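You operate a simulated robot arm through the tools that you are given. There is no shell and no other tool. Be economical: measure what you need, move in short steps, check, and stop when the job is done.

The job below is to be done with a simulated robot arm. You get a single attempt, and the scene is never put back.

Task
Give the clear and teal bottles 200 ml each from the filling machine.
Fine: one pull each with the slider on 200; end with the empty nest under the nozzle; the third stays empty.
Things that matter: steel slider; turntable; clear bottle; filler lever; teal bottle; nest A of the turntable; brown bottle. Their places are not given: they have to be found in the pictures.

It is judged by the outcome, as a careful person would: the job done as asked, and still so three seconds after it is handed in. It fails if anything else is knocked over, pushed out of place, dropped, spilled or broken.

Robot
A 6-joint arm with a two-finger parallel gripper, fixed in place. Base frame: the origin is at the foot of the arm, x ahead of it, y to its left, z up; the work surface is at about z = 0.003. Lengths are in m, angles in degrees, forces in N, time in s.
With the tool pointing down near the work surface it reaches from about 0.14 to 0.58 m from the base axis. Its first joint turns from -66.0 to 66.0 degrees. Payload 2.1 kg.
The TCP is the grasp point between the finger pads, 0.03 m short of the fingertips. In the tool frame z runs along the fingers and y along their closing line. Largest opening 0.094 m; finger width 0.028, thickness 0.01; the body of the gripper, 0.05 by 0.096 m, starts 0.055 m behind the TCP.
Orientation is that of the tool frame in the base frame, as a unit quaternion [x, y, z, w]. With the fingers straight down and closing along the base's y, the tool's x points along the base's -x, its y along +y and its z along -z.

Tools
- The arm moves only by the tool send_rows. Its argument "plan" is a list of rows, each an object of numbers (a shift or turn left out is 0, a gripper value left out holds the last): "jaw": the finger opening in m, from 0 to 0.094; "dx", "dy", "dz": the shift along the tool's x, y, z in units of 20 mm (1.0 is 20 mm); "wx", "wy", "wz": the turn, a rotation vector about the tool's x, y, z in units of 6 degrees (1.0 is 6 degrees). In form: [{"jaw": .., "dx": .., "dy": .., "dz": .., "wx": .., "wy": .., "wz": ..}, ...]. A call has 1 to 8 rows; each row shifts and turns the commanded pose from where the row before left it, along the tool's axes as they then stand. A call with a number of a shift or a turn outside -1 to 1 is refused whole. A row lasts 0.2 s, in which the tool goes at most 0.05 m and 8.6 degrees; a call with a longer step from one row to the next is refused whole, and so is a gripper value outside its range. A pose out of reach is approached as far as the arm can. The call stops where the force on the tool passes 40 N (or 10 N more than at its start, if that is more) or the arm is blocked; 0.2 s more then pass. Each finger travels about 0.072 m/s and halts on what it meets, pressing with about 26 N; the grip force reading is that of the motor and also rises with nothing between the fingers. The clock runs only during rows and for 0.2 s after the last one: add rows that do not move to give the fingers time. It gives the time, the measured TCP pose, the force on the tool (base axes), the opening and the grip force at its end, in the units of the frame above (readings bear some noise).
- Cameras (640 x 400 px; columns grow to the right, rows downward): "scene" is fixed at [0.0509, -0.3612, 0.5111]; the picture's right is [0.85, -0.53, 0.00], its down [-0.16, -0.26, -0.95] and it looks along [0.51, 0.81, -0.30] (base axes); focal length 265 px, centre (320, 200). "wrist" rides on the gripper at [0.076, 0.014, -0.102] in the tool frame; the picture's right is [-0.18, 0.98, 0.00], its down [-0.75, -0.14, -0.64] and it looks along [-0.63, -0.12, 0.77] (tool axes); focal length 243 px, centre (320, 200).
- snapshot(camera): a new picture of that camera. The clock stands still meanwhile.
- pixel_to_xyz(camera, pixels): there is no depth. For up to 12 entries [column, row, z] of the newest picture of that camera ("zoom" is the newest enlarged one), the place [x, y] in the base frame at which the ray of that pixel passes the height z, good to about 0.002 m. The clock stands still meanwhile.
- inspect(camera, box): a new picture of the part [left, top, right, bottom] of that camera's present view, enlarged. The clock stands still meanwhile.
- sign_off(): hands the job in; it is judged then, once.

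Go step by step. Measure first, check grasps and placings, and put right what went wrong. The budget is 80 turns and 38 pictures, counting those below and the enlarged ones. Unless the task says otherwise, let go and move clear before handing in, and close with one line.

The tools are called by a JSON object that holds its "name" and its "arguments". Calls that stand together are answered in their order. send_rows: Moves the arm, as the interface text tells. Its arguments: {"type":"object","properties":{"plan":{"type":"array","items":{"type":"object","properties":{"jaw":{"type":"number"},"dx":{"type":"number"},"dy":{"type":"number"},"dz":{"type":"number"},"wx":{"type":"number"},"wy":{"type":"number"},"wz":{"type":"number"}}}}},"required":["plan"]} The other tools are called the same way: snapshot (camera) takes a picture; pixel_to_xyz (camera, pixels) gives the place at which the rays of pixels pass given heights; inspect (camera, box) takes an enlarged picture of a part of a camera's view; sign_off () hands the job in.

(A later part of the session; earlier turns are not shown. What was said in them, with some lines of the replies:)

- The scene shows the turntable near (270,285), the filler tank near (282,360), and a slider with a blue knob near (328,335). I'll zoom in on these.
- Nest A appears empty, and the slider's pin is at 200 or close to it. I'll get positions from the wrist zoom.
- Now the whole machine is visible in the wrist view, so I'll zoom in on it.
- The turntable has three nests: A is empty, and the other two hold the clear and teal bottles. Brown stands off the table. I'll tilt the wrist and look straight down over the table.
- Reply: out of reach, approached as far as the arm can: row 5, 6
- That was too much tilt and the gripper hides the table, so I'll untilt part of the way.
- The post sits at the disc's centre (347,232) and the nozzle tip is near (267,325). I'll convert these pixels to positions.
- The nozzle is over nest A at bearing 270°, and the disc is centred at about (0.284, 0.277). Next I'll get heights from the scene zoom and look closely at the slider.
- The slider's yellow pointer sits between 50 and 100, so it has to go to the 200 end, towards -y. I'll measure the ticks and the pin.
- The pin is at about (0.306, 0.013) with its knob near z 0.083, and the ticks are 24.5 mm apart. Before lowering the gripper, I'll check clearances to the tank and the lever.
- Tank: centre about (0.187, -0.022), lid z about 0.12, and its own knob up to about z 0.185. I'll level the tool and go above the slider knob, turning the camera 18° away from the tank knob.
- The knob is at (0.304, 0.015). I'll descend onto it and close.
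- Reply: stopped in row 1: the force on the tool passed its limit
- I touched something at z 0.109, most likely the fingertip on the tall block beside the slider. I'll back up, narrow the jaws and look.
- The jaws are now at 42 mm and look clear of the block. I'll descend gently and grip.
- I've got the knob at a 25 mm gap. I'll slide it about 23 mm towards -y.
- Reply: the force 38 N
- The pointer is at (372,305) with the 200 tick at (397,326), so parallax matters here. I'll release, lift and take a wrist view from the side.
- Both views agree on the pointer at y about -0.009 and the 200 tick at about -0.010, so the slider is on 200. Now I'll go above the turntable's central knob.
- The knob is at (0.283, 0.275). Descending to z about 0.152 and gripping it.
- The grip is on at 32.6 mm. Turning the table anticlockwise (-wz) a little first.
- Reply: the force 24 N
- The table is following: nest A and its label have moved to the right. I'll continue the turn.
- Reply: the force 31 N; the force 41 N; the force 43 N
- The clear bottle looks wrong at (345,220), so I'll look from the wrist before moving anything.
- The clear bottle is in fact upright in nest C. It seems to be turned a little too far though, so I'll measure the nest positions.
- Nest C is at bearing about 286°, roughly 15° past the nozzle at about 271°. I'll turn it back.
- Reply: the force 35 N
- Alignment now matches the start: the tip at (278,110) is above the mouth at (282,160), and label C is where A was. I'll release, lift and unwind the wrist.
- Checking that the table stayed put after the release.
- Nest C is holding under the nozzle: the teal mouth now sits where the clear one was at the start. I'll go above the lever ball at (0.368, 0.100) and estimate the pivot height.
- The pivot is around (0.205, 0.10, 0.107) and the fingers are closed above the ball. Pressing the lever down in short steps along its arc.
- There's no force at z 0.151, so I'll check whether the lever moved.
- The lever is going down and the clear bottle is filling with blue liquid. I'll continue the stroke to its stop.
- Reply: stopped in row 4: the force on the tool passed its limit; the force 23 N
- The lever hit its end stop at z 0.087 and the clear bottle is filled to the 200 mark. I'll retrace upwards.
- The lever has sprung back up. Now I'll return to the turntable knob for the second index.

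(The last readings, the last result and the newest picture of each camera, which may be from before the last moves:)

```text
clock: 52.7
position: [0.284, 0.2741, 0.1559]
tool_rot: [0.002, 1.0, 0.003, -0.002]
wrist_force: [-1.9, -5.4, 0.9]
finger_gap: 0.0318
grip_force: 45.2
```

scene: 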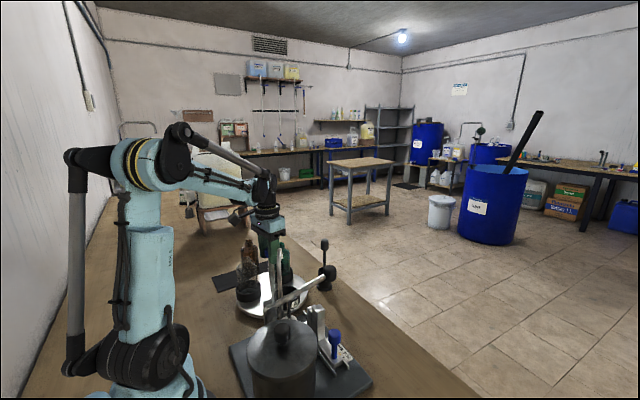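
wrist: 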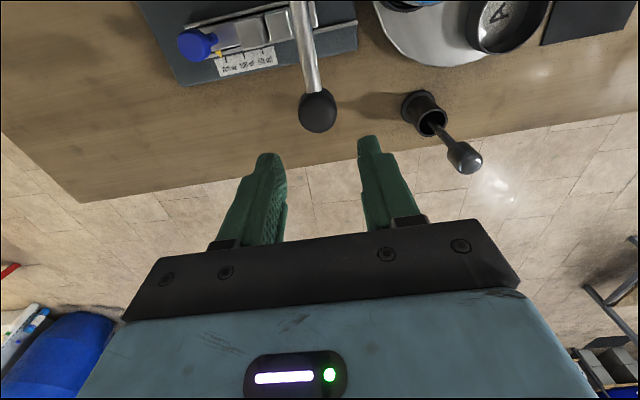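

The grip is centred better now, with small forces. I'll turn 105° first, then measure.

{"name": "send_rows", "arguments": {"plan": [{"wz": -0.5}, {"wz": -0.8}, {"wz": -0.9}, {"wz": -0.9}, {"wz": -0.9}, {"wz": -0.9}, {"wz": -0.9}, {"wz": -0.7}]}}

{"name": "send_rows", "arguments": {"plan": [{"wz": -0.8}, {"wz": -0.9}, {"wz": -0.9}, {"wz": -0.9}, {"wz": -0.9}, {"wz": -0.9}, {"wz": -0.9}, {"wz": -0.6}]}}

{"name": "send_rows", "arguments": {"plan": [{"wz": -0.8}, {"wz": -0.9}, {"wz": -0.9}, {"wz": -0.9}, {"wz": -0.7}, {}]}}

{"name": "snapshot", "arguments": {"camera": "wrist"}}

```text
clock: 54.5
position: [0.2841, 0.2751, 0.1561]
tool_rot: [-0.333, 0.943, 0.0, -0.002]
wrist_force: [-0.5, -25.0, 23.2]
finger_gap: 0.0319
grip_force: 44.7
```

```text
clock: 56.3
position: [0.2847, 0.2736, 0.1547]
tool_rot: [-0.642, 0.767, 0.001, -0.001]
wrist_force: [-0.2, -27.9, 12.3]
finger_gap: 0.0319
grip_force: 44.8
```

```text
clock: 57.7
position: [0.285, 0.2739, 0.1557]
tool_rot: [0.793, -0.609, -0.001, 0.0]
wrist_force: [-1.9, -21.7, 9.9]
finger_gap: 0.0317
grip_force: 45.0
```

```text
3 pictures are left
```

wrist: 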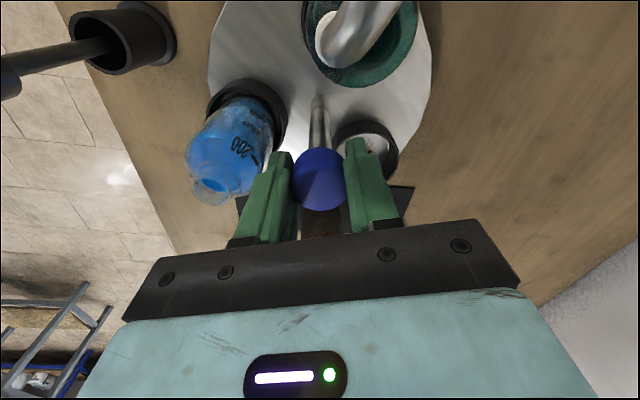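

At the same wrist angle the nests aren't as far round as last time. I'll measure how much further to turn.

{"name": "pixel_to_xyz", "arguments": {"camera": "wrist", "pixels": [[367, 146, 0.045], [368, 142, 0.02], [248, 112, 0.045], [380, 132, 0.045], [258, 133, 0.045], [320, 100, 0.02], [327, 35, 0.165]]}}

```text
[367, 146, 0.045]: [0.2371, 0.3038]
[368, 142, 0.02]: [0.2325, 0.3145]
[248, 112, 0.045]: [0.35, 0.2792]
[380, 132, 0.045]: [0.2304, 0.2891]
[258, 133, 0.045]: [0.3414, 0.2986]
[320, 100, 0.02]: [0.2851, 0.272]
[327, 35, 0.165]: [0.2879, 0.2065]
```

The nests need about 15–16° more, which agrees with the full 120° geometry. Turning another 15.3°.

{"name": "send_rows", "arguments": {"plan": [{"wz": -0.7}, {"wz": -0.9}, {"wz": -0.95}, {}]}}

{"name": "inspect", "arguments": {"camera": "scene", "box": [250, 235, 330, 315]}}

```text
clock: 58.7
position: [0.2861, 0.2748, 0.156]
tool_rot: [0.867, -0.499, -0.003, 0.0]
wrist_force: [-1.2, -31.8, 15.2]
finger_gap: 0.0317
grip_force: 45.2
```

```text
5.00 times, centred on (290, 275) of scene
```

zoom: 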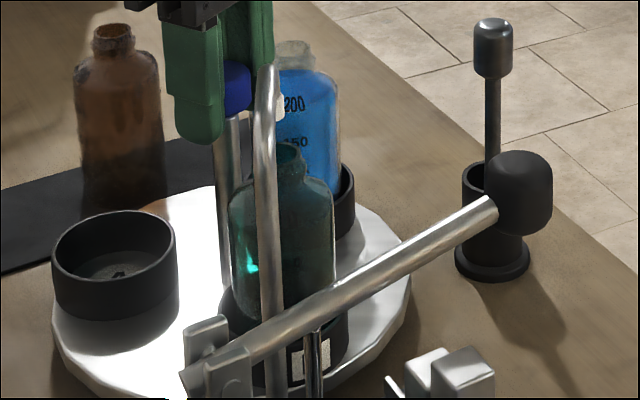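

This matches the earlier alignment: left nest at (115,265) and teal mouth at (288,155). I'll release, lift, unwind and go to the lever.

{"name": "send_rows", "arguments": {"plan": [{"jaw": 0.046}, {"jaw": 0.046}, {}, {"dz": -1}, {"dz": -1}, {"dz": -1}, {"dz": -1}, {"dz": -1}]}}

{"name": "send_rows", "arguments": {"plan": [{"wz": 1}, {"wz": 1}, {"wz": 1}, {"wz": 1}, {"wz": 1}, {"wz": 1}, {"wz": 1}, {"wz": 1}]}}

{"name": "send_rows", "arguments": {"plan": [{"wz": 1}, {"wz": 1}, {"wz": 1}, {"wz": 1}, {"wz": 1}, {"wz": 1}, {"wz": 1}, {"wz": 1}]}}

{"name": "send_rows", "arguments": {"plan": [{"wz": 1}, {"wz": 1}, {"wz": 1}, {"wz": 1}, {"jaw": 0}, {}]}}

```text
clock: 60.5
position: [0.2849, 0.2747, 0.2564]
tool_rot: [0.867, -0.499, -0.003, -0.002]
wrist_force: [0.5, -0.6, -0.5]
finger_gap: 0.046
grip_force: 0.0
```

```text
clock: 62.3
position: [0.2845, 0.2744, 0.2559]
tool_rot: [-0.588, 0.808, 0.004, 0.0]
wrist_force: [0.0, -0.1, 0.9]
finger_gap: 0.0459
grip_force: 0.1
```

```text
clock: 64.1
position: [0.2854, 0.274, 0.2551]
tool_rot: [-0.208, 0.978, 0.004, 0.0]
wrist_force: [-1.0, 0.1, 0.1]
finger_gap: 0.0458
grip_force: 0.0
```

```text
clock: 65.5
position: [0.2857, 0.2744, 0.2562]
tool_rot: [-0.002, 1.0, 0.003, -0.001]
wrist_force: [-1.0, -0.9, 0.5]
finger_gap: 0.0
grip_force: 25.6
```

Now I'll repeat the lever approach and the stroke.

{"name": "send_rows", "arguments": {"plan": [{"dx": -0.5, "dy": -1}, {"dx": -0.5, "dy": -1}, {"dx": -0.5, "dy": -1}, {"dx": -0.5, "dy": -1}, {"dx": -0.5, "dy": -1}, {"dx": -0.5, "dy": -1}, {"dx": -0.55, "dy": -1}, {"dx": -0.57, "dy": -1}]}}

{"name": "send_rows", "arguments": {"plan": [{"dy": -0.68}, {"dz": 1}, {"dz": 1.0}, {"dz": 0.1}, {}]}}

```text
clock: 67.3
position: [0.3681, 0.115, 0.2539]
tool_rot: [-0.002, 1.0, 0.004, -0.002]
wrist_force: [-1.4, 1.5, -0.2]
finger_gap: 0.0002
grip_force: 26.2
```

```text
clock: 68.5
position: [0.3675, 0.1006, 0.211]
tool_rot: [-0.002, 1.0, 0.003, -0.002]
wrist_force: [-0.3, -0.2, -0.5]
finger_gap: 0.0
grip_force: 25.7
```

{"name": "send_rows", "arguments": {"plan": [{"dz": 0.6}, {"dz": 0.6}, {"dz": 0.6}, {"dz": 0.6}, {"dz": 0.6}, {"dz": 0.5}, {"dz": 0.5, "dx": 0.1}, {"dz": 0.5, "dx": 0.1}]}}

{"name": "send_rows", "arguments": {"plan": [{"dz": 0.5, "dx": 0.15}, {"dz": 0.4, "dx": 0.1}, {"dz": 0.4, "dx": 0.15}, {"dz": 0.4, "dx": 0.2}, {"dz": 0.4, "dx": 0.2}, {}]}}

{"name": "send_rows", "arguments": {"plan": [{}, {}]}}

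```text
clock: 70.3
position: [0.3628, 0.1022, 0.1201]
tool_rot: [-0.001, 1.0, 0.003, -0.002]
wrist_force: [-0.8, 0.3, 1.7]
finger_gap: 0.0
grip_force: 26.0
```

```text
clock: 71.4
position: [0.3527, 0.1028, 0.086]
tool_rot: [-0.001, 1.0, 0.003, 0.001]
wrist_force: [-0.8, 0.0, 24.3]
finger_gap: 0.0001
grip_force: 25.8
stopped in row 5: the force on the tool passed its limit (the readings are from after the stop); the commanded pose is now the measured one
```

```text
clock: 72.0
position: [0.3521, 0.1042, 0.0862]
tool_rot: [-0.001, 1.0, 0.004, 0.0]
wrist_force: [0.2, 0.1, 37.9]
finger_gap: 0.0
grip_force: 26.1
```

The lever reached the same stop at z 0.086. I'll raise it and return to the turntable knob.

{"name": "send_rows", "arguments": {"plan": [{"dz": -0.6, "dx": -0.3}, {"dz": -0.7, "dx": -0.3}, {"dz": -0.7, "dx": -0.2}, {"dz": -0.8}, {"dz": -1}, {"dz": -1}, {"dz": -1}, {"dz": -1}]}}

{"name": "send_rows", "arguments": {"plan": [{"dz": -1}, {"dz": -0.8, "jaw": 0.046}, {"jaw": 0.046}, {}]}}

{"name": "inspect", "arguments": {"camera": "scene", "box": [240, 220, 360, 320]}}

```text
clock: 73.8
position: [0.3688, 0.104, 0.2219]
tool_rot: [-0.001, 1.0, 0.003, -0.001]
wrist_force: [-0.2, 0.1, 0.1]
finger_gap: 0.0
grip_force: 26.4
```

```text
clock: 74.8
position: [0.369, 0.1029, 0.2585]
tool_rot: [-0.002, 1.0, 0.004, -0.001]
wrist_force: [-0.2, 0.3, -0.5]
finger_gap: 0.0462
grip_force: 0.0
```

```text
4.00 times, centred on (300, 270) of scene
```

zoom: 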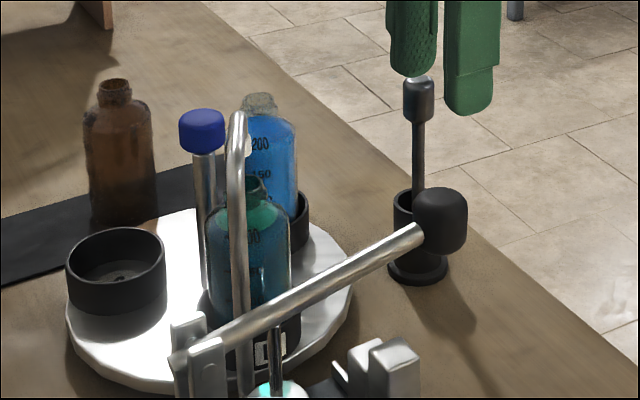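

Both bottles are filled and upright, and the lever is up. The final index brings A under the nozzle.

{"name": "send_rows", "arguments": {"plan": [{"dx": 0.5, "dy": 1}, {"dx": 0.5, "dy": 1}, {"dx": 0.5, "dy": 1}, {"dx": 0.5, "dy": 1}, {"dx": 0.5, "dy": 1}, {"dx": 0.5, "dy": 1}, {"dx": 0.6, "dy": 1}, {"dx": 0.62, "dy": 1}]}}

{"name": "send_rows", "arguments": {"plan": [{"dy": 0.58}, {"dz": 1}, {"dz": 1}, {"dz": 1}, {"dz": 1}, {"dz": 0.7}, {"dz": 0.45}, {}]}}

```text
clock: 76.6
position: [0.2828, 0.2616, 0.2568]
tool_rot: [-0.001, 1.0, 0.004, 0.0]
wrist_force: [-0.4, -0.6, -0.1]
finger_gap: 0.046
grip_force: 0.1
```

```text
clock: 78.4
position: [0.283, 0.2746, 0.1548]
tool_rot: [-0.002, 1.0, 0.004, 0.0]
wrist_force: [-0.1, -1.1, 0.1]
finger_gap: 0.0462
grip_force: 0.1
```

{"name": "send_rows", "arguments": {"plan": [{"dx": -0.05, "jaw": 0.03}, {"jaw": 0.01}, {"jaw": 0.01}, {}]}}

{"name": "send_rows", "arguments": {"plan": [{"wz": -0.5}, {"wz": -0.8}, {"wz": -0.9}, {"wz": -0.9}, {"wz": -0.9}, {"wz": -0.9}, {"wz": -0.9}, {"wz": -0.7}]}}

{"name": "send_rows", "arguments": {"plan": [{"wz": -0.8}, {"wz": -0.9}, {"wz": -0.9}, {"wz": -0.9}, {"wz": -0.9}, {"wz": -0.9}, {"wz": -0.9}, {"wz": -0.6}]}}

{"name": "send_rows", "arguments": {"plan": [{"wz": -0.8}, {"wz": -0.9}, {"wz": -0.9}, {"wz": -0.9}, {"wz": -0.9}, {"wz": -0.9}, {"wz": -0.9}, {"wz": -0.5}]}}

```text
clock: 79.4
position: [0.2843, 0.2751, 0.1545]
tool_rot: [-0.003, 1.0, 0.005, -0.001]
wrist_force: [-6.9, 22.6, -8.6]
finger_gap: 0.032
grip_force: 44.7
```

```text
clock: 80.1
position: [0.2839, 0.2755, 0.1555]
tool_rot: [-0.094, 0.996, 0.005, -0.002]
wrist_force: [1.9, 2.7, -6.7]
finger_gap: 0.0318
grip_force: 45.2
stopped in row 3: the force on the tool passed its limit (the readings are from after the stop); the commanded pose is now the measured one
```

```text
clock: 81.6
position: [0.2828, 0.2742, 0.1564]
tool_rot: [-0.361, 0.933, 0.004, 0.001]
wrist_force: [2.0, 1.9, -7.2]
finger_gap: 0.0318
grip_force: 45.2
stopped in row 7: the force on the tool passed its limit (the readings are from after the stop); the commanded pose is now the measured one
```

```text
clock: 83.4
position: [0.2847, 0.2748, 0.1548]
tool_rot: [-0.66, 0.752, 0.002, 0.003]
wrist_force: [14.2, -5.4, -11.7]
finger_gap: 0.0316
grip_force: 44.7
```

Two force stops interrupted the turn and the wrist is now at 82.6°. Completing it to 120°.

{"name": "send_rows", "arguments": {"plan": [{"wz": -0.7}, {"wz": -0.9}, {"wz": -0.9}, {"wz": -0.9}, {"wz": -0.9}, {"wz": -0.9}, {"wz": -0.7}, {"wz": -0.3}]}}

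```text
clock: 84.1
position: [0.2847, 0.273, 0.1555]
tool_rot: [0.729, -0.684, -0.002, -0.005]
wrist_force: [2.3, 0.4, -6.0]
finger_gap: 0.0316
grip_force: 45.5
stopped in row 3: the force on the tool passed its limit (the readings are from after the stop); the commanded pose is now the measured one
```

{"name": "send_rows", "arguments": {"plan": [{"wz": -0.5}, {"wz": -0.7}, {"wz": -0.8}, {"wz": -0.8}, {"wz": -0.8}, {"wz": -0.6}, {"wz": -0.23}, {}]}}

```text
clock: 85.9
position: [0.2858, 0.2734, 0.1545]
tool_rot: [0.867, -0.498, -0.002, -0.004]
wrist_force: [10.3, 9.3, -2.3]
finger_gap: 0.0317
grip_force: 44.7
```

The wrist is at 120.2°. I'll use the last picture to check alignment.

{"name": "inspect", "arguments": {"camera": "scene", "box": [250, 235, 330, 315]}}

```text
5.00 times, centred on (290, 275) of scene
```

zoom: 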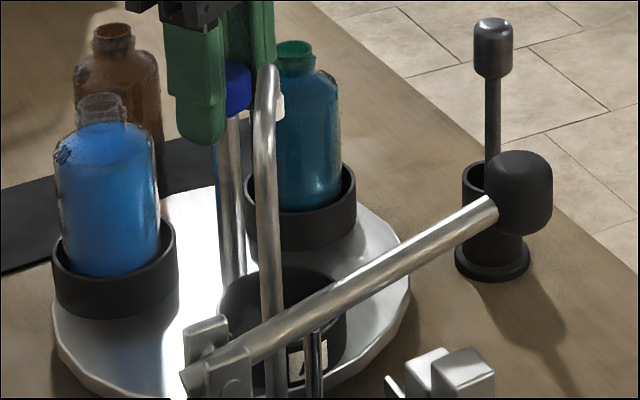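

A is empty under the nozzle, with its label at (308,362) as before, and both filled bottles are upright. I'll release and move clear.

{"name": "send_rows", "arguments": {"plan": [{"jaw": 0.046}, {"jaw": 0.046}, {}, {"dz": -1}, {"dz": -1}, {"dz": -1}, {"dz": -1}, {"dz": -1}]}}

{"name": "send_rows", "arguments": {"plan": [{"dz": -1}, {"dz": -1}, {"dz": -1}, {}, {}]}}

```text
clock: 87.7
position: [0.285, 0.2734, 0.2563]
tool_rot: [0.867, -0.498, -0.001, -0.005]
wrist_force: [-0.1, 0.9, -0.6]
finger_gap: 0.0457
grip_force: 0.0
```

```text
clock: 88.9
position: [0.2849, 0.2727, 0.3155]
tool_rot: [0.867, -0.498, -0.001, -0.004]
wrist_force: [0.8, 0.3, 0.1]
finger_gap: 0.0458
grip_force: 0.0
```

The gripper is open and well clear at z 0.316, with no force on it, so I'm handing the job in.

{"name": "sign_off", "arguments": {}}

```text
The job is handed in.
```

The clear and teal bottles each got one full lever pull with the slider on 200. Empty nest A is back under the nozzle, and the brown bottle stayed empty and untouched. I saw the clear bottle filled to its 200 mark and the teal one filled, but I didn't read the teal one's level. I had no pictures left to check the table after the final release.
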